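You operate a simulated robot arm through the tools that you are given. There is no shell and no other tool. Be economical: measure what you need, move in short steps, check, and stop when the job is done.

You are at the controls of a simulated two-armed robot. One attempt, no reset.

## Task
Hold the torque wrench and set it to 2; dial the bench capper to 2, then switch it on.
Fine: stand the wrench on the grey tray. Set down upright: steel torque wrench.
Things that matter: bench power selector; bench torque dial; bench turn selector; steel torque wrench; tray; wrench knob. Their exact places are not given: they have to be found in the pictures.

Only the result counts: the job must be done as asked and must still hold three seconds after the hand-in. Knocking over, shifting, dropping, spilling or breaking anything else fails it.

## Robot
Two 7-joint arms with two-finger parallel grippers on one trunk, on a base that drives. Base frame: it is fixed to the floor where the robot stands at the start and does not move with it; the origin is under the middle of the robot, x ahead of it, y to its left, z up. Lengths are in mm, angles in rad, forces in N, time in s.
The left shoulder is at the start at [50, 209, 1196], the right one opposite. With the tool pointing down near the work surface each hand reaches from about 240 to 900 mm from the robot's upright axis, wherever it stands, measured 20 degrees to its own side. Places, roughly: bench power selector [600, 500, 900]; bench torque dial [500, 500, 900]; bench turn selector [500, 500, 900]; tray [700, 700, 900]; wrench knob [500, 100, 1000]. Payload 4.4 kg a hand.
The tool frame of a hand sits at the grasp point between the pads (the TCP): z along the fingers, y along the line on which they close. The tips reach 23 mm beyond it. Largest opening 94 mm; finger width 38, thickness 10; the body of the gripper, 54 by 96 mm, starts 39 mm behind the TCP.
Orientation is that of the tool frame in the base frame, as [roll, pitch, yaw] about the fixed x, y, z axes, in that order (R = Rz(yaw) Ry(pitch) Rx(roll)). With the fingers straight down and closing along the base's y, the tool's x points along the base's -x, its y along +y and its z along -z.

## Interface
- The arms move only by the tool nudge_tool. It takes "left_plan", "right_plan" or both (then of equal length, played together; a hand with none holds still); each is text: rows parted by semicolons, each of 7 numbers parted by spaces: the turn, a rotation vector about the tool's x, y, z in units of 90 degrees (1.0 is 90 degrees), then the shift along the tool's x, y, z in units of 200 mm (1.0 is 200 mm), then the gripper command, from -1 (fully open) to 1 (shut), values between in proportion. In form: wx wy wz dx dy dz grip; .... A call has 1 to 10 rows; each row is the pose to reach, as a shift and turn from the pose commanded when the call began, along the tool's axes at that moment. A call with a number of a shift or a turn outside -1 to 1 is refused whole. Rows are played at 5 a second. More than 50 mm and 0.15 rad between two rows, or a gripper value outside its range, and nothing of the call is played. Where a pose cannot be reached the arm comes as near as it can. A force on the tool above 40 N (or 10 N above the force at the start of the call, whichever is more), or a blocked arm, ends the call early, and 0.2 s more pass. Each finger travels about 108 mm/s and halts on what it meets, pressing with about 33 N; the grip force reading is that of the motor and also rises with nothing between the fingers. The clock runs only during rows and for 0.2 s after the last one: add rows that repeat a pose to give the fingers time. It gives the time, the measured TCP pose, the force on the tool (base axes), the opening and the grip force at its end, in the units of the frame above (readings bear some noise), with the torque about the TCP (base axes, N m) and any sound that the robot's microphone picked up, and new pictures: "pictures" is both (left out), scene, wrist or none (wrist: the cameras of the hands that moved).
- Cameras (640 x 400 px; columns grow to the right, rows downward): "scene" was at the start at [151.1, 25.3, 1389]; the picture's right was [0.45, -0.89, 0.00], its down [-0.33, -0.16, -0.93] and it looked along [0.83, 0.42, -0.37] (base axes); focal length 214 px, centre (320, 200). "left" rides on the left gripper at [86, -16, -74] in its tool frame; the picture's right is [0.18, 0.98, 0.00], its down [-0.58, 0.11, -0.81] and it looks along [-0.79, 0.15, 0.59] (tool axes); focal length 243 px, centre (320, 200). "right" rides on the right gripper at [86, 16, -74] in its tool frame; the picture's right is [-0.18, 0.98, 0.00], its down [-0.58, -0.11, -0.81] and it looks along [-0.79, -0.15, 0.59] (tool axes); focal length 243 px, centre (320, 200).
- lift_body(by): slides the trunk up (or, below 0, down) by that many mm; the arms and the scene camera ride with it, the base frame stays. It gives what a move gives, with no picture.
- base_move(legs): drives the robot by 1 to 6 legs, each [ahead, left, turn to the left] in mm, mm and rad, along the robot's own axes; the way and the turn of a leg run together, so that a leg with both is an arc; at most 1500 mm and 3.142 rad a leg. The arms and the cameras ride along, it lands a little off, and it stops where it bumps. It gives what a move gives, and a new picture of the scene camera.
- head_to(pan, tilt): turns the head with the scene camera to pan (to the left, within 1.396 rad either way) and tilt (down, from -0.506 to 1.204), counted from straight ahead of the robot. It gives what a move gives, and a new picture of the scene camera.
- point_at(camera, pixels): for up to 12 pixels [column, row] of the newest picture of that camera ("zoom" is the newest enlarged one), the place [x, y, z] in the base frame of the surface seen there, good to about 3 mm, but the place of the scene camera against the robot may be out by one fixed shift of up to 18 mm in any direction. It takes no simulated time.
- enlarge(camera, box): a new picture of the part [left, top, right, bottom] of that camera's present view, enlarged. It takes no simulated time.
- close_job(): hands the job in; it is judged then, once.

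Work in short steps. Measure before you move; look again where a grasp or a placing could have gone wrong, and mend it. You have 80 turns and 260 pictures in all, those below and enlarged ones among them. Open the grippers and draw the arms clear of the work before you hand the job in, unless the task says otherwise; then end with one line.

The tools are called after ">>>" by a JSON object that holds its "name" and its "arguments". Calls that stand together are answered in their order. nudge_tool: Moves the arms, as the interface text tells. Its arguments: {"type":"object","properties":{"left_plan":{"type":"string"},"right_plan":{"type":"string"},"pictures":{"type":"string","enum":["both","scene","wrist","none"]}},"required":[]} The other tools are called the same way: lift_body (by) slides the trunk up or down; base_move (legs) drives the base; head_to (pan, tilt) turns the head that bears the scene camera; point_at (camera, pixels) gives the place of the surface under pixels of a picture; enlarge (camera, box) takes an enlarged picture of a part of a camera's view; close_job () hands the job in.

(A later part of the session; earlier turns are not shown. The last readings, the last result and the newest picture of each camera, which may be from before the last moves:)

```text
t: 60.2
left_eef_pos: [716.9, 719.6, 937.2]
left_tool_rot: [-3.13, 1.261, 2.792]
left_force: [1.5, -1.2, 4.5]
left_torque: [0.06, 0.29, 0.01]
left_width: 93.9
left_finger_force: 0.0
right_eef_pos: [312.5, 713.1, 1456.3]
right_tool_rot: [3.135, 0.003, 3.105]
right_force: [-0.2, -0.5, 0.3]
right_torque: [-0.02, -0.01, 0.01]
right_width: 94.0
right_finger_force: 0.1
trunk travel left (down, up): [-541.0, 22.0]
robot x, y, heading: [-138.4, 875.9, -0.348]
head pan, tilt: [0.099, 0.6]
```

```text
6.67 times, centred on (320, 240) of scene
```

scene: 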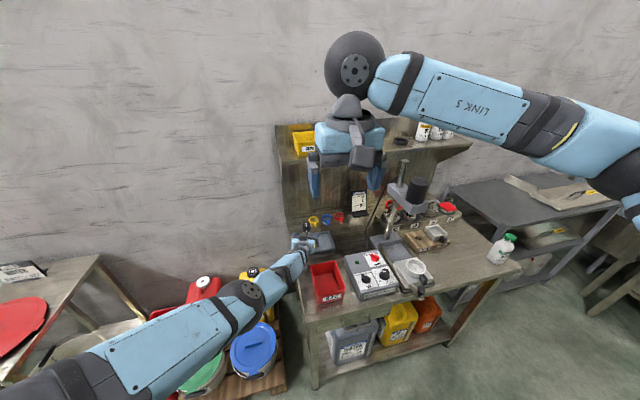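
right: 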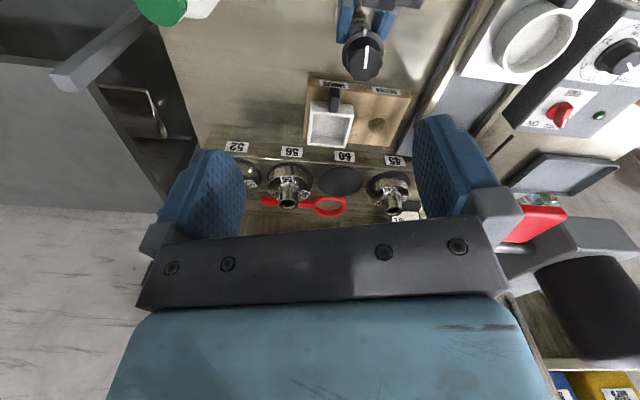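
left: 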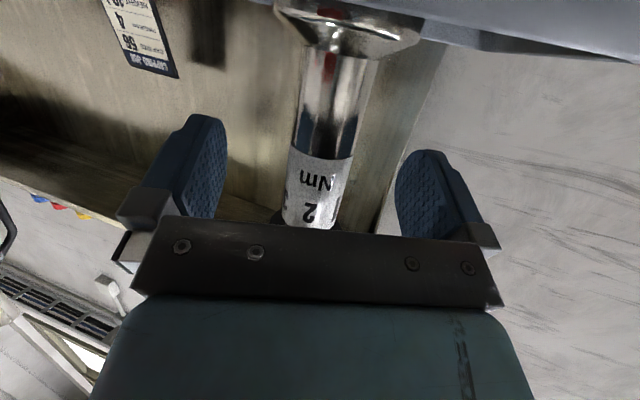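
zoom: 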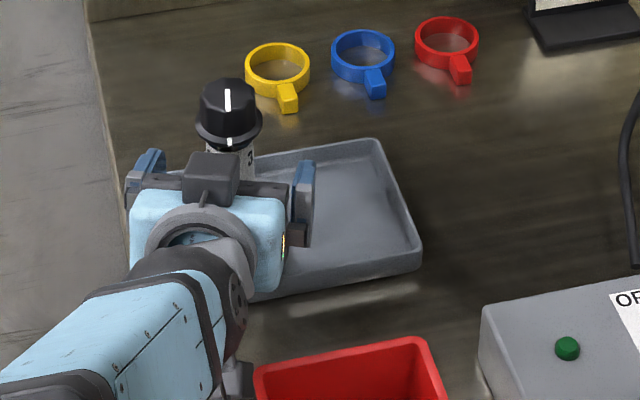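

The wrench stands on its own in the tray. I back the left hand straight out along its fingers, with a tiny rise.

>>> {"name": "nudge_tool", "arguments": {"left_plan": "0 0 0 -0.012 0 0 -1; 0 0 0 -0.015 0 -0.08 -1; 0 0 0 -0.015 0 -0.2 -1; 0 0 0 -0.015 0 -0.35 -1; 0 0 0 -0.02 0 -0.5 -1; 0 0 0 -0.02 0 -0.65 -1; 0 0 0 -0.02 0 -0.8 -1; 0 0 0 -0.02 0 -0.8 -1", "pictures": "both"}}

>>> {"name": "enlarge", "arguments": {"camera": "scene", "box": [280, 210, 360, 270]}}

>>> {"name": "enlarge", "arguments": {"camera": "left", "box": [260, 0, 380, 150]}}

```text
t: 61.8
left_eef_pos: [682.4, 781.4, 1112.0]
left_tool_rot: [2.729, 1.436, 2.411]
left_force: [-0.1, -0.1, -0.9]
left_torque: [0.01, 0.0, 0.03]
left_width: 93.7
left_finger_force: 0.1
right_eef_pos: [311.0, 712.0, 1456.2]
right_tool_rot: [3.135, 0.005, 3.106]
right_force: [-0.4, 0.7, -0.6]
right_torque: [-0.01, 0.02, 0.02]
right_width: 94.1
right_finger_force: 0.2
trunk travel left (down, up): [-541.0, 22.0]
robot x, y, heading: [-132.8, 875.3, -0.347]
head pan, tilt: [0.099, 0.6]
stopped in row 7 (left hand): the arm was blocked; the commanded pose is now the measured one
```

scene: 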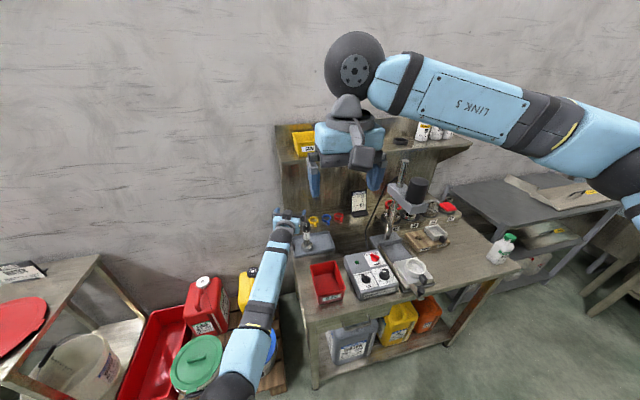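
left: 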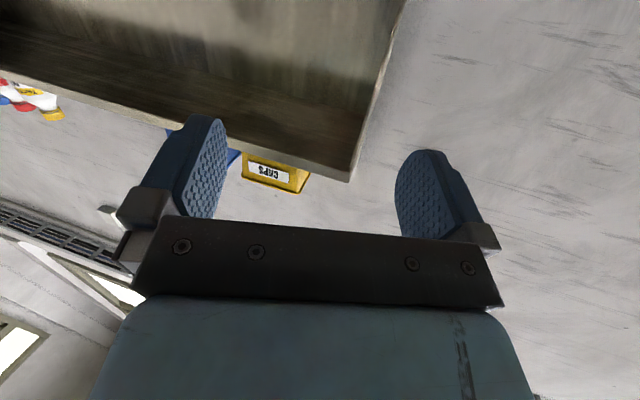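

```text
6.67 times, centred on (320, 240) of scene
```

zoom: 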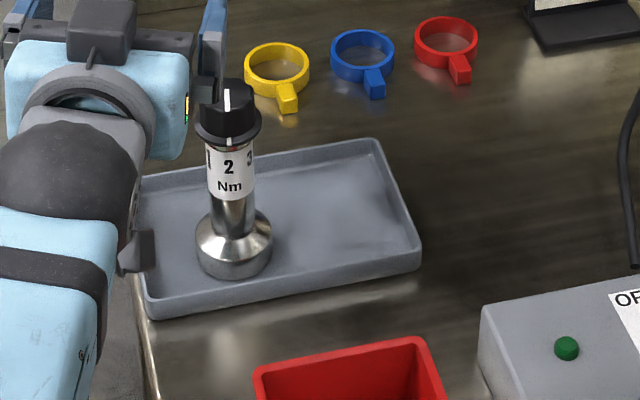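

```text
2.67 times, centred on (320, 75) of left
```

zoom: 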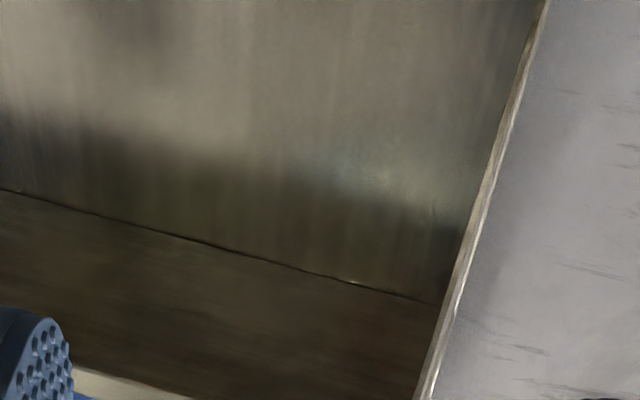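

The wrench stands upright in the tray with the tab at "2", though the left arm swung up and left through a near-singular pose. I back the base away along its heading, which draws that hand away from the wrench.

>>> {"name": "base_move", "arguments": {"legs": [[-250, 60, 0]]}}

>>> {"name": "enlarge", "arguments": {"camera": "scene", "box": [280, 180, 400, 300]}}

```text
t: 63.6
left_eef_pos: [468.4, 922.0, 1110.2]
left_tool_rot: [2.736, 1.433, 2.415]
left_force: [-0.1, 0.1, -0.3]
left_torque: [0.0, -0.03, 0.04]
left_width: 94.0
left_finger_force: 0.0
right_eef_pos: [99.5, 852.4, 1454.9]
right_tool_rot: [3.136, 0.004, 3.104]
right_force: [0.2, 0.1, -0.8]
right_torque: [0.03, -0.01, -0.02]
right_width: 94.3
right_finger_force: 0.0
trunk travel left (down, up): [-541.0, 22.0]
robot x, y, heading: [-350.5, 1019.4, -0.344]
head pan, tilt: [0.099, 0.6]
```

scene: 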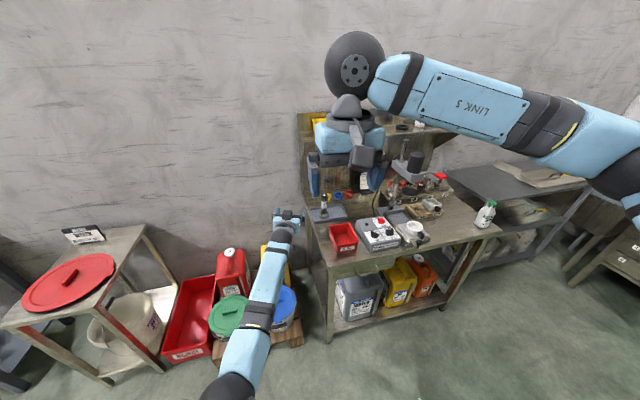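

```text
3.33 times, centred on (340, 240) of scene
```

zoom: 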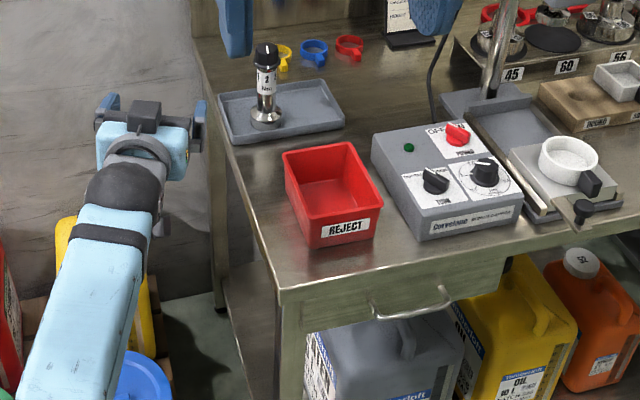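

Everything stands. I now lift and draw back the left hand, then drive so that the right hand can work the panel and the bin.

>>> {"name": "nudge_tool", "arguments": {"left_plan": "0 0 0 -0.13 0 -0.1 -1; 0 0 0 -0.26 0 -0.2 -1; 0 0 0 -0.4 0 -0.32 -1; 0 0 0 -0.53 0 -0.44 -1; 0 0 0 -0.66 0 -0.56 -1; 0 0 0 -0.8 0 -0.68 -1; 0 0 0 -0.9 0 -0.8 -1; 0 0 0 -1 0 -0.95 -1", "pictures": "none"}}

>>> {"name": "base_move", "arguments": {"legs": [[-80, 0, 0], [0, 0, 0.344], [0, -459, 0]]}}

```text
t: 65.6
left_eef_pos: [330.3, 988.3, 1364.5]
left_tool_rot: [1.931, 1.423, 1.654]
left_force: [0.1, 1.2, -0.1]
left_torque: [-0.03, 0.05, 0.02]
left_width: 94.0
left_finger_force: 0.0
right_eef_pos: [99.1, 854.5, 1455.3]
right_tool_rot: [3.135, 0.001, 3.108]
right_force: [0.0, -0.3, -0.5]
right_torque: [-0.01, -0.01, 0.02]
right_width: 94.0
right_finger_force: 0.0
trunk travel left (down, up): [-541.0, 22.0]
robot x, y, heading: [-351.4, 1021.5, -0.345]
head pan, tilt: [0.099, 0.6]
stopped in row 8 (left hand): the arm was blocked; the commanded pose is now the measured one
```

```text
t: 71.9
left_eef_pos: [223.4, 788.3, 1364.8]
left_tool_rot: [1.935, 1.423, 2.003]
left_force: [-0.6, -0.1, 0.1]
left_torque: [0.03, 0.0, 0.02]
left_width: 94.0
left_finger_force: 0.1
right_eef_pos: [51.4, 581.6, 1455.6]
right_tool_rot: [3.134, 0.0, -2.832]
right_force: [-0.3, 0.0, -0.6]
right_torque: [-0.01, 0.02, 0.0]
right_width: 94.2
right_finger_force: 0.1
trunk travel left (down, up): [-541.0, 22.0]
robot x, y, heading: [-425.2, 585.7, -0.006]
head pan, tilt: [0.099, 0.6]
```

scene: 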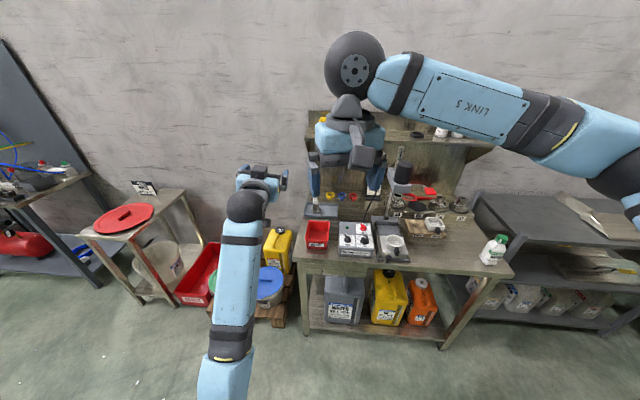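

Now ahead 300 mm, with the head turned down to the panel.

>>> {"name": "base_move", "arguments": {"legs": [[300, 0, 0]]}}

>>> {"name": "nudge_tool", "arguments": {"right_plan": "0 0 0.05 -0.1 -0.15 0.1 -1; 0 0 0.1 -0.1 -0.3 0.2 -1; 0 0 0.15 -0.1 -0.45 0.32 -1; 0 0 0.2 -0.1 -0.5 0.5 -1; 0 0 0.2 -0.1 -0.5 0.7 -1; 0 0 0.2 -0.1 -0.5 0.85 -1; 0 0 0.2 -0.1 -0.5 1 -1; 0 0 0.2 -0.1 -0.5 1 -1", "pictures": "both"}}

```text
t: 74.0
left_eef_pos: [522.8, 785.6, 1363.5]
left_tool_rot: [1.923, 1.421, 1.99]
left_force: [-0.2, 0.0, 0.5]
left_torque: [-0.01, -0.01, -0.01]
left_width: 94.3
left_finger_force: 0.0
right_eef_pos: [349.3, 579.7, 1455.5]
right_tool_rot: [3.134, 0.002, -2.835]
right_force: [0.9, 0.5, -0.1]
right_torque: [0.0, -0.01, -0.03]
right_width: 94.1
right_finger_force: 0.1
trunk travel left (down, up): [-541.0, 22.0]
robot x, y, heading: [-130.8, 586.0, -0.007]
head pan, tilt: [0.099, 0.6]
```

scene: 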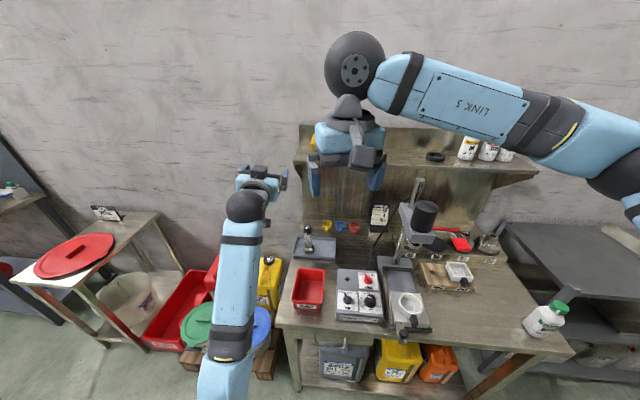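

```text
t: 75.8
left_eef_pos: [522.8, 787.5, 1364.9]
left_tool_rot: [1.927, 1.423, 1.993]
left_force: [0.3, -0.4, 0.3]
left_torque: [0.0, -0.02, 0.0]
left_width: 94.2
left_finger_force: 0.1
right_eef_pos: [400.4, 491.3, 1254.2]
right_tool_rot: [3.132, 0.0, 3.134]
right_force: [0.3, -0.4, -0.4]
right_torque: [0.01, -0.01, 0.02]
right_width: 94.2
right_finger_force: 0.1
trunk travel left (down, up): [-541.0, 22.0]
robot x, y, heading: [-126.0, 584.2, -0.002]
head pan, tilt: [0.099, 0.6]
```

scene: 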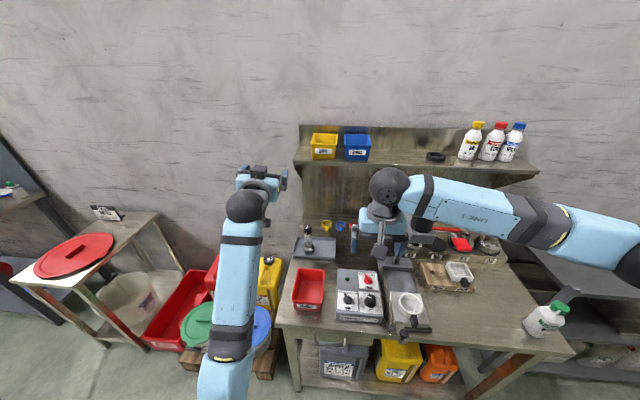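
right: 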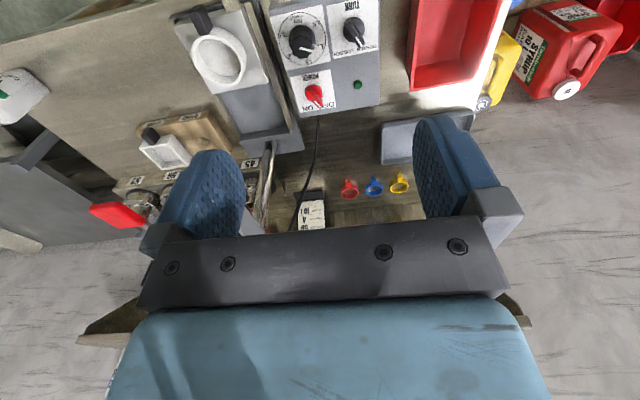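

Now the panel is well in the right wrist's view (dial at (302,40), power at (313,95)). I zoom and measure.

>>> {"name": "enlarge", "arguments": {"camera": "right", "box": [265, 0, 385, 75]}}

>>> {"name": "point_at", "arguments": {"camera": "zoom", "pixels": [[200, 215], [265, 245], [247, 205], [150, 200], [200, 130], [205, 280], [285, 255], [190, 240], [228, 257], [100, 100]]}}

>>> {"name": "point_at", "arguments": {"camera": "right", "pixels": [[417, 90], [477, 92], [420, 10], [502, 10], [313, 95], [308, 86], [318, 106], [358, 85], [295, 105], [375, 103], [285, 20], [350, 70]]}}

```text
5.33 times, centred on (325, 38) of right
```

zoom: 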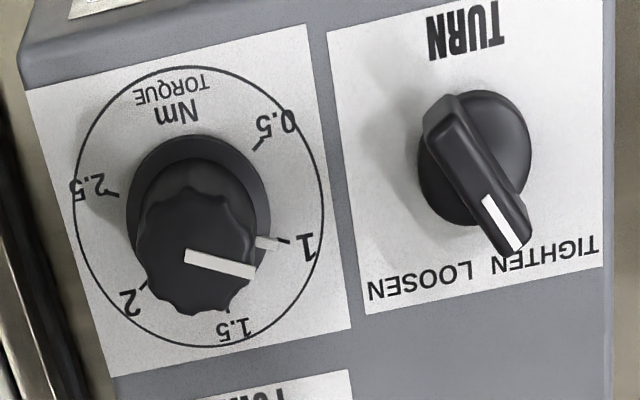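

```text
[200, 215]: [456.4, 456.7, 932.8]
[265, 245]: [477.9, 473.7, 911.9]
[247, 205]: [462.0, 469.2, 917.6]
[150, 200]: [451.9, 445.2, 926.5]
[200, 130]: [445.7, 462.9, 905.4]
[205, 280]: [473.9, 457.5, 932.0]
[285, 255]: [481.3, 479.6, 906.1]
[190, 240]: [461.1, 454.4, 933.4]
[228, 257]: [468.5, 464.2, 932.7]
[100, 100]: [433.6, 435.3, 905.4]
```

```text
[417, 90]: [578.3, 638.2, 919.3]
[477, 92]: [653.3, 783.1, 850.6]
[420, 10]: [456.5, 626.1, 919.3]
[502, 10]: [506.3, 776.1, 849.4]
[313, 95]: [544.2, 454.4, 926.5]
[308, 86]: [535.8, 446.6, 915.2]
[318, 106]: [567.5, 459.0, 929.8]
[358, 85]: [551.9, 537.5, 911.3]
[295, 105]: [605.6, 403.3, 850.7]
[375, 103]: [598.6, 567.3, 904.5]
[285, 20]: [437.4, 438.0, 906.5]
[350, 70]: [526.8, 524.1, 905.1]
```

>>> {"name": "point_at", "arguments": {"camera": "zoom", "pixels": [[258, 147], [286, 240], [230, 318], [142, 288], [112, 193], [268, 243], [196, 251], [188, 257], [250, 273], [137, 245], [253, 255], [130, 220]]}}

```text
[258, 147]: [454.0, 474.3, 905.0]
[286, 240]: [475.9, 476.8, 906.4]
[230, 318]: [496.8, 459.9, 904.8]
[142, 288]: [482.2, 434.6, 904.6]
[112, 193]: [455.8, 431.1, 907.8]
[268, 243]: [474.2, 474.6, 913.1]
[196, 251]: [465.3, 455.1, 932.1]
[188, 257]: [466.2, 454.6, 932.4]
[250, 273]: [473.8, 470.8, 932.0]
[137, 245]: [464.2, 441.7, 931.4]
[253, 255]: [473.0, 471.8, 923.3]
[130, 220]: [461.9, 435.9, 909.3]
```

Tick fit: axis (465.5,455); pointer at ~65° on "1", the "2" tick at about −54°, so a ~118–120° clockwise turn. I bring the right hand above the dial with a 59° counter-clockwise pre-turn.

>>> {"name": "nudge_tool", "arguments": {"right_plan": "0 0 -0.08 -0.04 -0.02 0.1 -1; 0 0 -0.16 -0.08 -0.04 0.2 -1; 0 0 -0.24 -0.12 -0.06 0.3 -1; 0 0 -0.32 -0.16 -0.08 0.4 -1; 0 0 -0.4 -0.2 -0.1 0.5 -1; 0 0 -0.48 -0.24 -0.13 0.6 -1; 0 0 -0.56 -0.28 -0.15 0.72 -1; 0 0 -0.62 -0.325 -0.18 0.85 -1; 0 0 -0.656 -0.325 -0.18 0.97 -1; 0 0 -0.656 -0.325 -0.18 0.97 -1", "pictures": "both"}}

```text
t: 78.0
left_eef_pos: [522.8, 785.3, 1364.8]
left_tool_rot: [1.924, 1.421, 1.993]
left_force: [0.5, 0.1, -0.5]
left_torque: [0.03, 0.0, -0.01]
left_width: 94.0
left_finger_force: 0.2
right_eef_pos: [465.4, 456.2, 1060.0]
right_tool_rot: [3.138, 0.004, -2.118]
right_force: [0.0, -0.5, 0.6]
right_torque: [-0.02, 0.03, 0.01]
right_width: 93.9
right_finger_force: 0.0
trunk travel left (down, up): [-541.0, 22.0]
robot x, y, heading: [-134.2, 584.5, -0.009]
head pan, tilt: [0.099, 0.6]
```

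scene: 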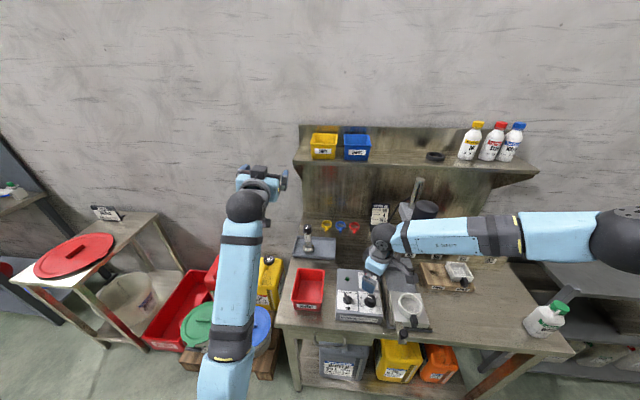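
right: 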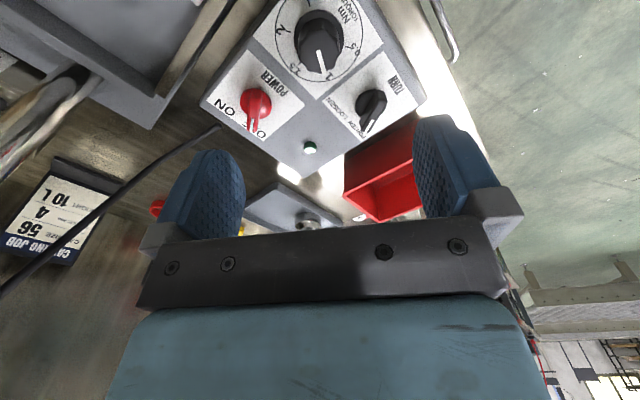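

>>> {"name": "enlarge", "arguments": {"camera": "right", "box": [270, 0, 370, 85]}}

>>> {"name": "point_at", "arguments": {"camera": "right", "pixels": [[318, 52], [298, 50], [338, 48], [318, 40], [320, 66], [318, 20], [375, 108], [257, 108]]}}

```text
4.71 times, centred on (320, 42) of right
```

zoom: 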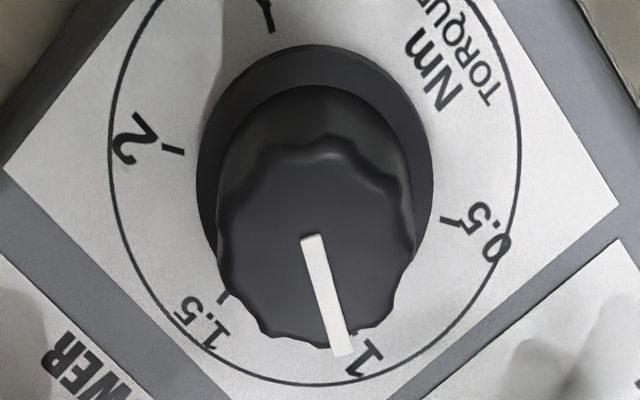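

```text
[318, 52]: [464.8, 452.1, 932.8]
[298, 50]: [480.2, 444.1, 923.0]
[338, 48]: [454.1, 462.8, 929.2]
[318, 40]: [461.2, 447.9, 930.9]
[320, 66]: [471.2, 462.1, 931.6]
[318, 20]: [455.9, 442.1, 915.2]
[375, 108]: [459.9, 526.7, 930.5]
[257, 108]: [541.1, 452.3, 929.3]
```

I centre, lower to tips at z≈915 and close on the dial.

>>> {"name": "nudge_tool", "arguments": {"right_plan": "0 0 0 0.009 -0.005 0.2 -1; 0 0 0 0.009 -0.005 0.4 -1; 0 0 0 0.009 -0.005 0.55 -1; 0 0 0 0.009 -0.005 0.61 -1; 0 0 0 0.009 -0.005 0.61 -0.3; 0 0 0 0.009 -0.005 0.61 0.2; 0 0 0 0.009 -0.005 0.61 0.5; 0 0 0 0.009 -0.005 0.61 1; 0 0 0 0.009 -0.005 0.61 1", "pictures": "wrist"}}

```text
t: 80.0
left_eef_pos: [525.8, 785.4, 1362.8]
left_tool_rot: [1.94, 1.421, 2.006]
left_force: [0.5, -0.4, -0.3]
left_torque: [0.0, -0.01, 0.01]
left_width: 94.1
left_finger_force: 0.0
right_eef_pos: [466.8, 455.5, 962.7]
right_tool_rot: [-3.136, 0.008, -2.124]
right_force: [-0.3, 0.7, -1.1]
right_torque: [0.0, 0.03, 0.0]
right_width: 0.1
right_finger_force: 33.0
right hand out of reach, approached as far as the arm can: row 2, 3, 4, 5, 6, 7, 8, 9
trunk travel left (down, up): [-541.0, 22.0]
robot x, y, heading: [-126.2, 583.5, -0.003]
head pan, tilt: [0.099, 0.6]
```

right: 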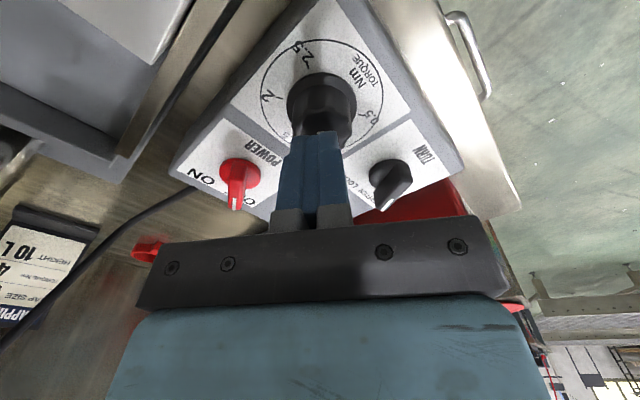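

The arm ran out of reach at z 962 and closed in the air just above the dial. I open, rise and lower the trunk 180 mm.

>>> {"name": "nudge_tool", "arguments": {"right_plan": "0 0 0 0 0 -0.1 1; 0 0 0 0 0 -0.3 1; 0 0 0 0 0 -0.5 0; 0 0 0 0 0 -0.7 -1; 0 0 0 0 0 -0.9 -1; 0 0 0 0 0 -1 -1; 0 0 0 0 0 -1 -1", "pictures": "none"}}

>>> {"name": "lift_body", "arguments": {"by": -120}}

```text
t: 81.6
left_eef_pos: [523.7, 785.7, 1364.3]
left_tool_rot: [1.93, 1.422, 1.997]
left_force: [-0.3, 0.2, 0.2]
left_torque: [0.0, -0.03, 0.02]
left_width: 94.2
left_finger_force: 0.0
right_eef_pos: [464.5, 453.6, 1163.9]
right_tool_rot: [3.139, 0.007, -2.117]
right_force: [0.1, 0.6, 0.8]
right_torque: [0.0, -0.03, 0.02]
right_width: 93.9
right_finger_force: 0.1
right hand out of reach, approached as far as the arm can: row 1
trunk travel left (down, up): [-541.0, 22.0]
robot x, y, heading: [-127.2, 585.1, -0.002]
head pan, tilt: [0.099, 0.6]
```

```text
t: 83.1
left_eef_pos: [524.2, 785.4, 1244.4]
left_tool_rot: [1.927, 1.422, 1.994]
left_force: [0.0, -0.3, 0.1]
left_torque: [-0.02, 0.03, -0.03]
left_width: 93.8
left_finger_force: 0.0
right_eef_pos: [465.1, 453.2, 1043.8]
right_tool_rot: [3.139, 0.007, -2.116]
right_force: [-0.4, -0.2, -0.4]
right_torque: [0.01, 0.03, 0.02]
right_width: 93.8
right_finger_force: 0.1
trunk travel left (down, up): [-421.0, 142.0]
robot x, y, heading: [-128.9, 582.9, -0.002]
head pan, tilt: [0.099, 0.6]
```

Now lower 105 mm and close on the dial.

>>> {"name": "nudge_tool", "arguments": {"right_plan": "0 0 0 0.002 0.003 0.2 -1; 0 0 0 0.002 0.003 0.4 -1; 0 0 0 0.002 0.003 0.525 -1; 0 0 0 0.002 0.003 0.525 -0.3; 0 0 0 0.002 0.003 0.525 0.2; 0 0 0 0.002 0.003 0.525 0.5; 0 0 0 0.002 0.003 0.525 1; 0 0 0 0.002 0.003 0.525 1", "pictures": "wrist"}}

```text
t: 84.9
left_eef_pos: [524.3, 784.5, 1244.1]
left_tool_rot: [1.933, 1.42, 1.999]
left_force: [-0.3, 1.0, -0.7]
left_torque: [0.01, 0.0, -0.03]
left_width: 94.0
left_finger_force: 0.0
right_eef_pos: [464.5, 453.5, 937.5]
right_tool_rot: [3.137, 0.009, -2.12]
right_force: [10.6, -7.2, 2.8]
right_torque: [-0.47, -0.04, -0.03]
right_width: 33.6
right_finger_force: 45.0
trunk travel left (down, up): [-421.0, 142.0]
robot x, y, heading: [-127.0, 582.0, -0.001]
head pan, tilt: [0.099, 0.6]
```

right: 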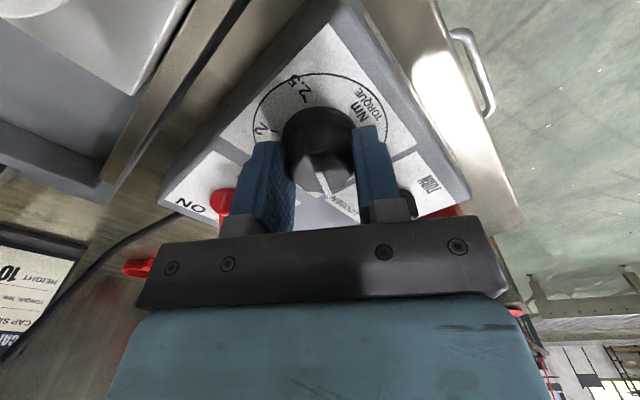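

Dial gripped at 33.6 mm. I turn 72° clockwise first.

>>> {"name": "nudge_tool", "arguments": {"right_plan": "0 0 0.09 0 -0.008 0 1; 0 0 0.18 0 -0.006 0 1; 0 0 0.27 0 -0.005 0 1; 0 0 0.36 0 -0.005 0 1; 0 0 0.45 0 -0.005 0 1; 0 0 0.54 0 -0.005 0 1; 0 0 0.63 0 -0.005 0 1; 0 0 0.72 0 -0.005 0 1; 0 0 0.8 0 -0.005 0 1; 0 0 0.8 0 -0.005 0 1", "pictures": "wrist"}}

```text
t: 87.1
left_eef_pos: [524.9, 786.8, 1244.5]
left_tool_rot: [1.932, 1.422, 2.0]
left_force: [-0.1, -0.7, -0.3]
left_torque: [-0.02, 0.02, -0.02]
left_width: 94.0
left_finger_force: 0.2
right_eef_pos: [464.0, 453.7, 937.3]
right_tool_rot: [3.135, -0.004, 2.908]
right_force: [0.5, 4.8, -3.6]
right_torque: [-0.24, -0.52, 0.01]
right_width: 33.3
right_finger_force: 44.8
trunk travel left (down, up): [-421.0, 142.0]
robot x, y, heading: [-127.9, 582.5, -0.004]
head pan, tilt: [0.099, 0.6]
```

right: 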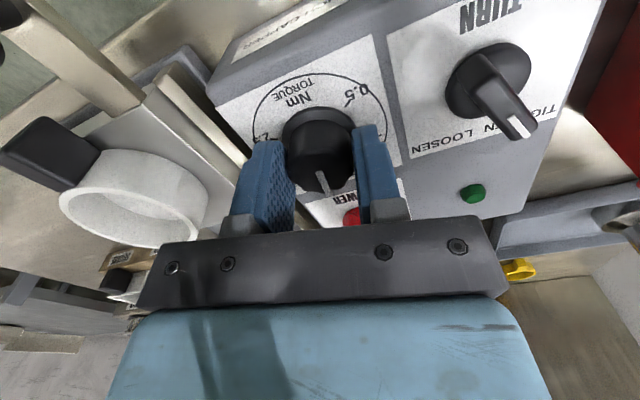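

It turns with the hand. I add 47° more.

>>> {"name": "nudge_tool", "arguments": {"right_plan": "0 0 0.08 0 0 0 1; 0 0 0.16 0 0 0 1; 0 0 0.24 0 0 0 1; 0 0 0.32 0 0 0 1; 0 0 0.4 0 0 0 1; 0 0 0.47 0 0 0 1; 0 0 0.522 0 0 0 1; 0 0 0.522 0 0 0 1", "pictures": "wrist"}}

>>> {"name": "enlarge", "arguments": {"camera": "right", "box": [250, 70, 400, 210]}}

```text
t: 88.9
left_eef_pos: [524.1, 786.7, 1243.2]
left_tool_rot: [1.937, 1.423, 2.004]
left_force: [-0.4, 0.7, -0.2]
left_torque: [-0.02, 0.03, -0.04]
left_width: 94.2
left_finger_force: 0.0
right_eef_pos: [464.9, 454.5, 938.0]
right_tool_rot: [3.139, -0.006, 2.087]
right_force: [-1.2, 14.8, -7.8]
right_torque: [-0.33, 0.59, -0.02]
right_width: 33.5
right_finger_force: 44.8
trunk travel left (down, up): [-421.0, 142.0]
robot x, y, heading: [-126.1, 585.8, -0.001]
head pan, tilt: [0.099, 0.6]
```

right: 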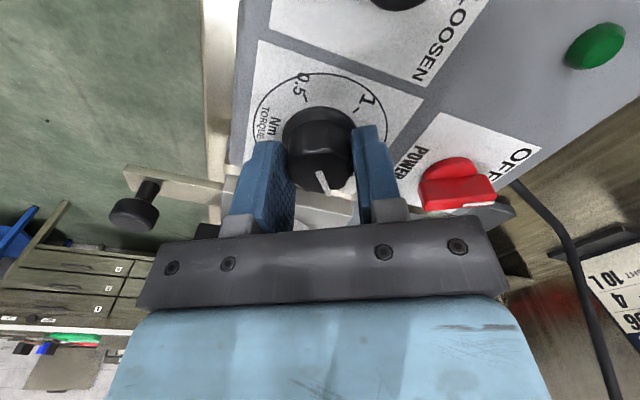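

```text
2.86 times, centred on (325, 140) of right
```

zoom: 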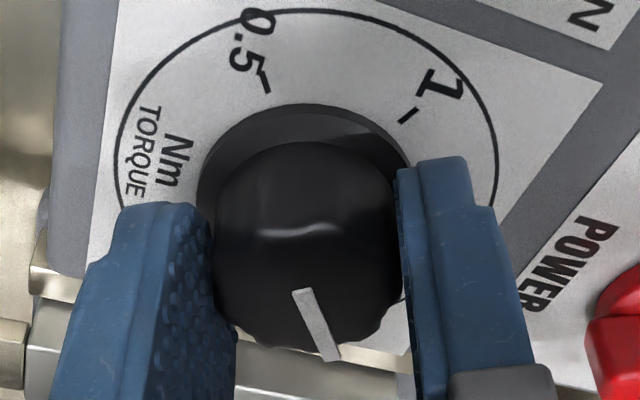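

I open only to about 55 mm (POWER is close), rise and inspect.

>>> {"name": "nudge_tool", "arguments": {"right_plan": "0 0 0 0 0 0 0.2; 0 0 0 0 0 0 -0.15; 0 0 0 0 0 0 -0.15; 0 0 0 0 0 -0.15 -0.15; 0 0 0 0 0 -0.35 -0.15; 0 0 0 0 0 -0.55 -0.5; 0 0 0 0 0 -0.75 -1; 0 0 0 0 0 -0.75 -1", "pictures": "wrist"}}

>>> {"name": "enlarge", "arguments": {"camera": "right", "box": [260, 0, 420, 120]}}

```text
t: 90.7
left_eef_pos: [524.3, 785.2, 1243.7]
left_tool_rot: [1.93, 1.422, 1.997]
left_force: [0.0, 0.1, 0.0]
left_torque: [0.0, 0.02, -0.01]
left_width: 93.9
left_finger_force: 0.2
right_eef_pos: [466.4, 451.5, 1087.6]
right_tool_rot: [3.14, -0.008, 2.089]
right_force: [-0.5, -0.1, 0.3]
right_torque: [0.0, -0.02, -0.01]
right_width: 94.0
right_finger_force: 0.0
trunk travel left (down, up): [-421.0, 142.0]
robot x, y, heading: [-125.6, 581.6, -0.004]
head pan, tilt: [0.099, 0.6]
```

right: 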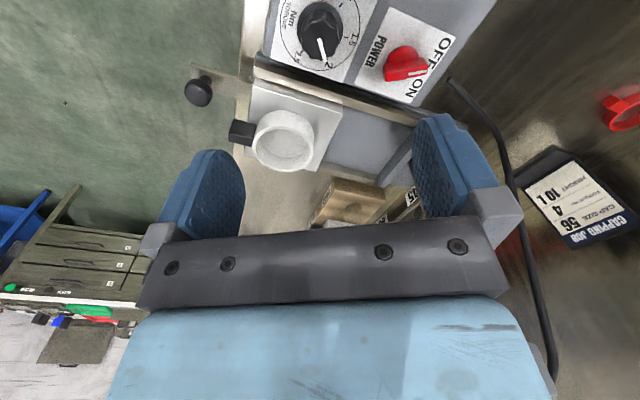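

```text
3.33 times, centred on (340, 60) of right
```

zoom: 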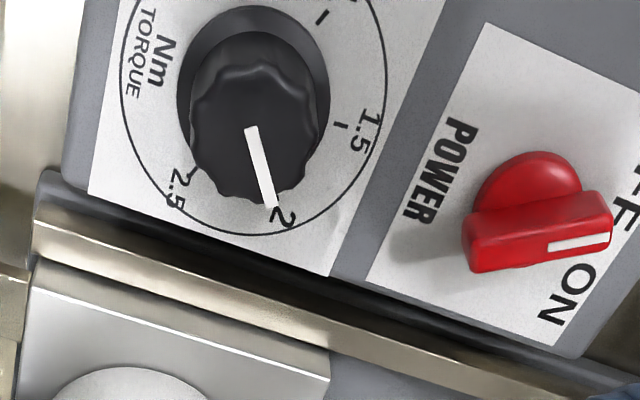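

The dial looks at "2". I zoom closer to check the tab against the tick.

>>> {"name": "enlarge", "arguments": {"camera": "right", "box": [290, 0, 360, 75]}}

>>> {"name": "point_at", "arguments": {"camera": "zoom", "pixels": [[250, 240], [296, 375], [285, 335], [330, 365], [440, 210], [315, 355]]}}

>>> {"name": "point_at", "arguments": {"camera": "right", "pixels": [[403, 65], [387, 73], [423, 68], [406, 57], [425, 58], [400, 75]]}}

```text
5.33 times, centred on (325, 38) of right
```

zoom: 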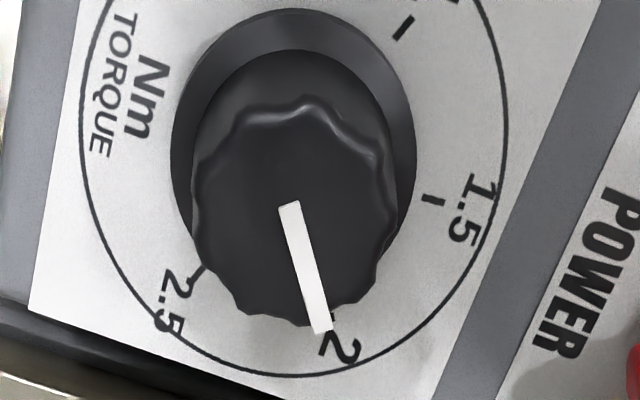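

```text
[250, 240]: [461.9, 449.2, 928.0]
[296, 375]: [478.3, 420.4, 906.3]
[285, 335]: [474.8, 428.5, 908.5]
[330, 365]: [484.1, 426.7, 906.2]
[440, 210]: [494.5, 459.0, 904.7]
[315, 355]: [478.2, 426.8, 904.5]
```

```text
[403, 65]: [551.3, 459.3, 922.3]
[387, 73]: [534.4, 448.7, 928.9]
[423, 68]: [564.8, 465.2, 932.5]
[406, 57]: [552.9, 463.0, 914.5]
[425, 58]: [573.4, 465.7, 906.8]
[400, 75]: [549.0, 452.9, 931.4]
```

>>> {"name": "point_at", "arguments": {"camera": "zoom", "pixels": [[290, 212], [319, 326], [336, 320], [197, 275], [430, 200], [403, 27], [305, 270], [302, 325]]}}

```text
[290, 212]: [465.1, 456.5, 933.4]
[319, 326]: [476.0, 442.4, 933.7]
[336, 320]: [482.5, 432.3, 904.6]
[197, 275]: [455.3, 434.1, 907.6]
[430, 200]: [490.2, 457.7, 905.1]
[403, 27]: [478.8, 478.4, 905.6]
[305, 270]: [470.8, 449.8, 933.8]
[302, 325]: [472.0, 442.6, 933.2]
```

Pointer −52° versus tick −53°: the dial is at 2. Next, POWER: the bar lies along ~28°, centre (549,457), top z 932. I bring the hand above it, rotating 89° counter-clockwise so the pads straddle the bar.

>>> {"name": "nudge_tool", "arguments": {"right_plan": "0 0 -0.09 -0.02 0.04 0 -1; 0 0 -0.18 -0.04 0.08 0 -1; 0 0 -0.27 -0.06 0.12 0 -1; 0 0 -0.36 -0.08 0.16 0 -1; 0 0 -0.45 -0.1 0.2 0 -1; 0 0 -0.54 -0.12 0.24 0 -1; 0 0 -0.63 -0.14 0.28 0 -1; 0 0 -0.72 -0.16 0.32 0 -1; 0 0 -0.81 -0.18 0.372 0 -1; 0 0 -0.9 -0.18 0.372 0 -1", "pictures": "none"}}

>>> {"name": "nudge_tool", "arguments": {"right_plan": "0 0 -0.04 0 0 0.1 -1; 0 0 -0.084 0 0 0.2 -1; 0 0 -0.084 0 0 0.2 -1", "pictures": "both"}}

>>> {"name": "enlarge", "arguments": {"camera": "right", "box": [260, 0, 400, 110]}}

```text
t: 92.9
left_eef_pos: [523.7, 785.2, 1243.5]
left_tool_rot: [1.928, 1.422, 1.995]
left_force: [0.0, -0.5, 0.0]
left_torque: [0.01, -0.01, 0.03]
left_width: 93.9
left_finger_force: 0.1
right_eef_pos: [546.3, 457.9, 1088.1]
right_tool_rot: [3.135, 0.003, -2.779]
right_force: [-0.2, -0.4, 0.5]
right_torque: [-0.01, 0.01, 0.01]
right_width: 94.1
right_finger_force: 0.1
trunk travel left (down, up): [-421.0, 142.0]
robot x, y, heading: [-126.2, 582.3, -0.002]
head pan, tilt: [0.099, 0.6]
```

```text
t: 93.7
left_eef_pos: [524.5, 785.5, 1243.4]
left_tool_rot: [1.927, 1.423, 1.994]
left_force: [-0.4, -0.1, -0.5]
left_torque: [-0.04, 0.01, 0.02]
left_width: 94.1
left_finger_force: 0.2
right_eef_pos: [546.8, 459.0, 1046.4]
right_tool_rot: [3.135, 0.003, -2.649]
right_force: [0.2, 0.1, -0.1]
right_torque: [0.03, 0.0, 0.01]
right_width: 94.0
right_finger_force: 0.0
trunk travel left (down, up): [-421.0, 142.0]
robot x, y, heading: [-127.0, 581.8, -0.003]
head pan, tilt: [0.099, 0.6]
```

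scene: 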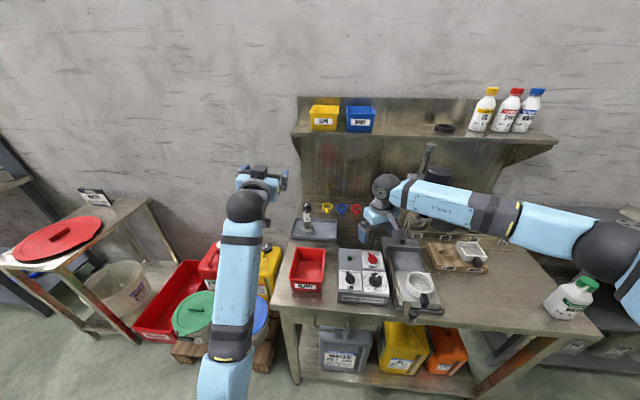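
right: 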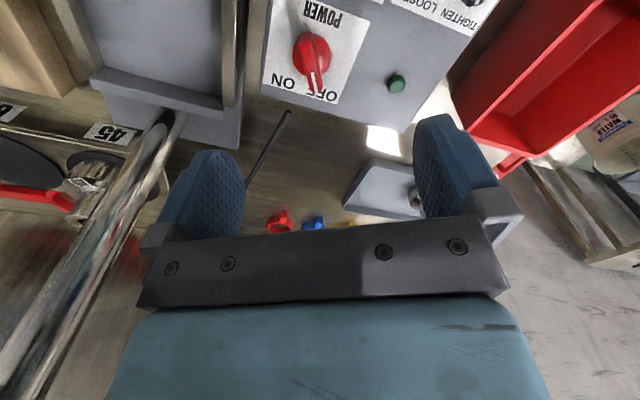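

```text
3.64 times, centred on (330, 55) of right
```

zoom: 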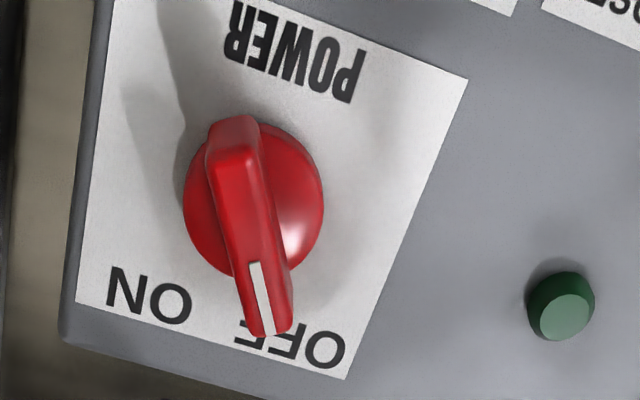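

>>> {"name": "point_at", "arguments": {"camera": "zoom", "pixels": [[233, 150], [267, 320], [250, 235], [256, 268], [218, 200], [262, 200], [255, 185], [300, 200], [245, 300], [285, 290]]}}

```text
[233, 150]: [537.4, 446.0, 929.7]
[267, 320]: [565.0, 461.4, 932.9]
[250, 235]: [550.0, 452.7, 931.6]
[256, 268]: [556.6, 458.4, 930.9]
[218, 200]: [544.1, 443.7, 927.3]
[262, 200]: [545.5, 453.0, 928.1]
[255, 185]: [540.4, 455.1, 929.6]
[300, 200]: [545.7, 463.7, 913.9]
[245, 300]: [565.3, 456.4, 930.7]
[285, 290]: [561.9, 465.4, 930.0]
```

Bar along 29°, centre (550,454). I shift 5 mm, lower and close on the bar.

>>> {"name": "nudge_tool", "arguments": {"right_plan": "0 0 0 0 -0.027 0.1 -0.8; 0 0 0 0 -0.027 0.25 -0.4; 0 0 0 0 -0.027 0.4 -0.2; 0 0 0 0 -0.027 0.545 -0.2; 0 0 0 0 -0.027 0.545 0.2; 0 0 0 0 -0.027 0.545 0.5; 0 0 0 0 -0.027 0.545 0.75; 0 0 0 0 -0.027 0.545 1; 0 0 0 0 -0.027 0.545 1", "pictures": "wrist"}}

```text
t: 95.7
left_eef_pos: [523.4, 785.7, 1243.9]
left_tool_rot: [1.93, 1.422, 1.995]
left_force: [0.2, -0.9, 0.2]
left_torque: [0.02, -0.02, -0.04]
left_width: 94.1
left_finger_force: 0.1
right_eef_pos: [550.1, 452.8, 939.6]
right_tool_rot: [3.134, 0.003, -2.65]
right_force: [1.2, -2.0, -0.8]
right_torque: [-0.4, -0.32, 0.0]
right_width: 11.1
right_finger_force: 45.2
trunk travel left (down, up): [-421.0, 142.0]
robot x, y, heading: [-128.7, 586.2, -0.004]
head pan, tilt: [0.099, 0.6]
```

right: 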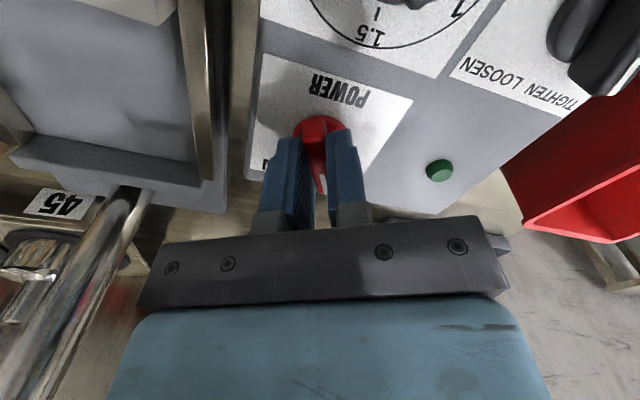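

Bar gripped (11 mm). I turn clockwise 60° to ON.

>>> {"name": "nudge_tool", "arguments": {"right_plan": "0 0 0.08 0 0 0 1; 0 0 0.16 0 0 0 1; 0 0 0.24 0 0 0 1; 0 0 0.32 0 0 0 1; 0 0 0.4 0 0 0 1; 0 0 0.48 0 0 0 1; 0 0 0.56 0 0 0 1; 0 0 0.62 0 0 0 1; 0 0 0.667 0 0 0 1; 0 0 0.667 0 0 0 1", "pictures": "wrist"}}

```text
t: 97.9
left_eef_pos: [524.8, 785.5, 1243.7]
left_tool_rot: [1.934, 1.422, 2.002]
left_force: [0.0, 0.3, 0.2]
left_torque: [-0.03, 0.0, -0.03]
left_width: 94.1
left_finger_force: 0.2
right_eef_pos: [549.5, 455.1, 939.2]
right_tool_rot: [3.134, -0.003, 2.588]
right_force: [11.2, 3.7, 2.7]
right_torque: [-0.51, -0.6, 1.54]
right_width: 10.8
right_finger_force: 44.8
trunk travel left (down, up): [-421.0, 142.0]
robot x, y, heading: [-125.0, 579.4, -0.003]
head pan, tilt: [0.099, 0.6]
```

right: 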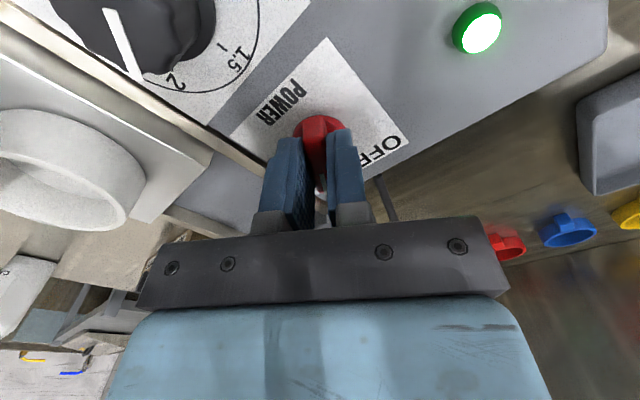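

The green lamp is lit: the capper is on (torque 1.5 Nm shows the end stop). I open and rise.

>>> {"name": "nudge_tool", "arguments": {"right_plan": "0 0 0 0 0 0 0.5; 0 0 0 0 0 0 0.1; 0 0 0 0 0 0 -0.15; 0 0 0 0 0 -0.15 -0.15; 0 0 0 0 0 -0.35 -0.15; 0 0 0 0 0 -0.55 -0.5; 0 0 0 0 0 -0.75 -1; 0 0 0 0 0 -0.95 -1", "pictures": "both"}}

>>> {"name": "enlarge", "arguments": {"camera": "scene", "box": [270, 190, 410, 310]}}

>>> {"name": "enlarge", "arguments": {"camera": "right", "box": [230, 0, 430, 130]}}

```text
t: 99.7
left_eef_pos: [523.8, 785.8, 1244.5]
left_tool_rot: [1.924, 1.422, 1.993]
left_force: [-0.1, -0.2, 0.0]
left_torque: [0.0, -0.02, 0.0]
left_width: 93.9
left_finger_force: 0.0
right_eef_pos: [548.4, 452.6, 1129.9]
right_tool_rot: [3.135, -0.004, 2.588]
right_force: [0.4, 0.1, -0.3]
right_torque: [0.01, -0.02, 0.03]
right_width: 94.0
right_finger_force: 0.0
trunk travel left (down, up): [-421.0, 142.0]
robot x, y, heading: [-129.4, 585.8, -0.006]
head pan, tilt: [0.099, 0.6]
```

scene: 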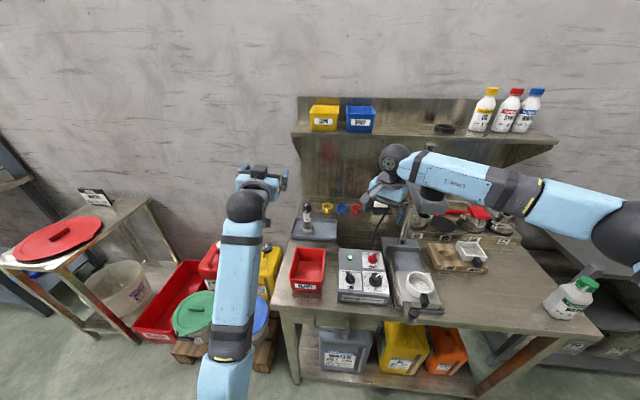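
right: 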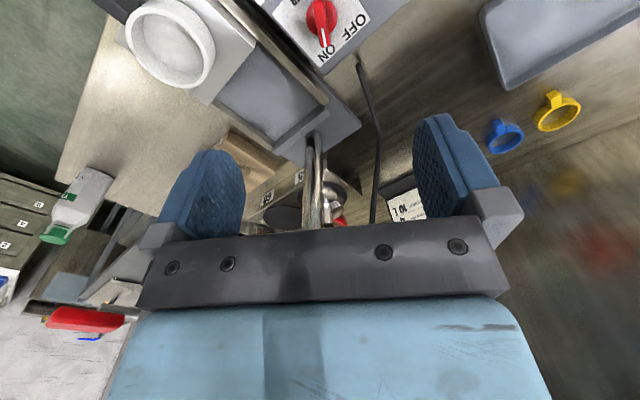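

```text
3.33 times, centred on (340, 250) of scene
```

zoom: 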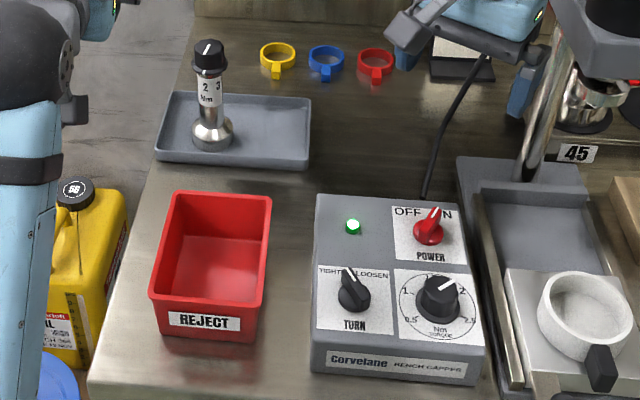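

```text
3.08 times, centred on (330, 65) of right
```

zoom: 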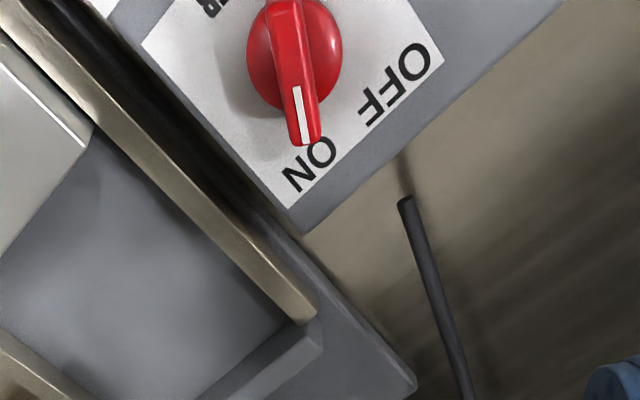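

Power reads ON with the lamp lit; wrench fine. Now I mend the bin (about 24 mm too far back): I will grip its right wall and drag it. First bring the right hand above that wall.

>>> {"name": "nudge_tool", "arguments": {"right_plan": "0 0 -0.06 0.12 0.11 0 -1; 0 0 -0.12 0.24 0.22 0 -1; 0 0 -0.18 0.36 0.34 0 -1; 0 0 -0.24 0.48 0.45 0 -1; 0 0 -0.3 0.6 0.56 0 -1; 0 0 -0.352 0.675 0.635 0 -1; 0 0 -0.352 0.675 0.635 0 -1", "pictures": "both"}}

>>> {"name": "enlarge", "arguments": {"camera": "right", "box": [200, 0, 440, 150]}}

```text
t: 101.3
left_eef_pos: [524.0, 784.9, 1245.0]
left_tool_rot: [1.927, 1.422, 1.994]
left_force: [0.7, -0.3, 0.0]
left_torque: [0.0, 0.0, 0.02]
left_width: 94.0
left_finger_force: 0.0
right_eef_pos: [501.6, 630.9, 1128.9]
right_tool_rot: [3.133, 0.001, 3.14]
right_force: [-0.8, -0.3, 0.2]
right_torque: [0.0, -0.02, 0.02]
right_width: 93.7
right_finger_force: 0.1
trunk travel left (down, up): [-421.0, 142.0]
robot x, y, heading: [-131.5, 583.2, -0.007]
head pan, tilt: [0.099, 0.6]
```

scene: 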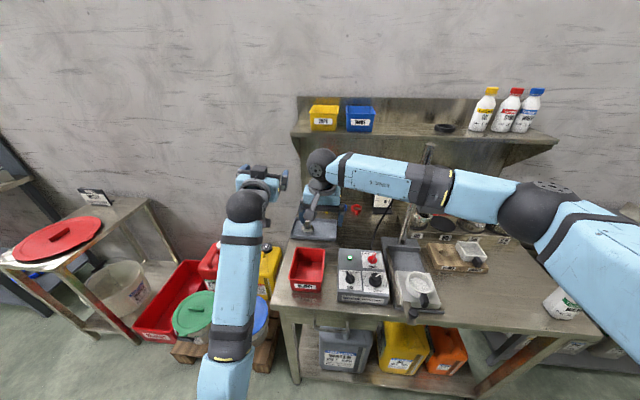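
right: 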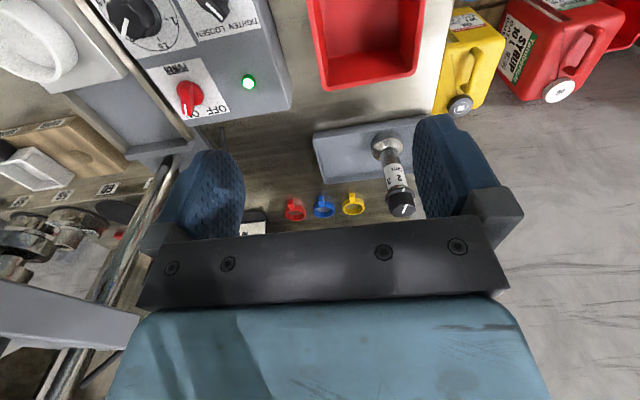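

```text
2.67 times, centred on (320, 75) of right
```

zoom: 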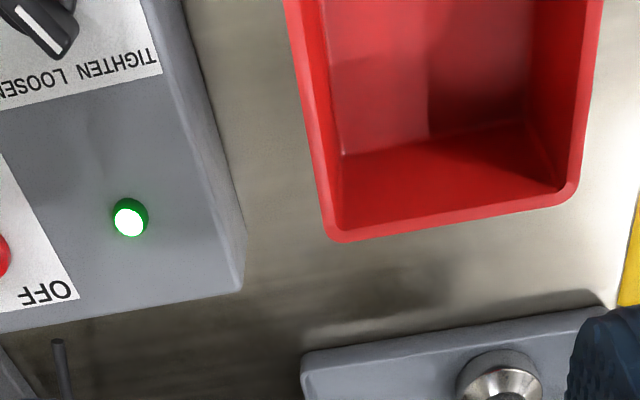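

>>> {"name": "point_at", "arguments": {"camera": "zoom", "pixels": [[338, 238], [330, 225], [568, 198], [455, 222], [300, 100], [590, 80], [240, 288], [322, 100], [580, 175]]}}

>>> {"name": "point_at", "arguments": {"camera": "right", "pixels": [[315, 10], [423, 10], [316, 140], [324, 182], [440, 115], [403, 195], [388, 140]]}}

```text
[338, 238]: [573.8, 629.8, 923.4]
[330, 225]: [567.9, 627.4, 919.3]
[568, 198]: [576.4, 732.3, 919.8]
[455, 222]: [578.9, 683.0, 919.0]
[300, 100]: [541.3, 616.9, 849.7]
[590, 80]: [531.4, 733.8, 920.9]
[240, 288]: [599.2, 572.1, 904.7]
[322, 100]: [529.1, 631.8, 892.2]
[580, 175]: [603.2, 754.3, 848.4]
```

```text
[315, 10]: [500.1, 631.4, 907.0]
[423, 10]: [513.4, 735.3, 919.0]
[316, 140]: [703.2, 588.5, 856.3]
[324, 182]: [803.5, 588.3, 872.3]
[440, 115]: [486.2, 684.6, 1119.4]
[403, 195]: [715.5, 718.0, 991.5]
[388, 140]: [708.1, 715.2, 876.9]
```

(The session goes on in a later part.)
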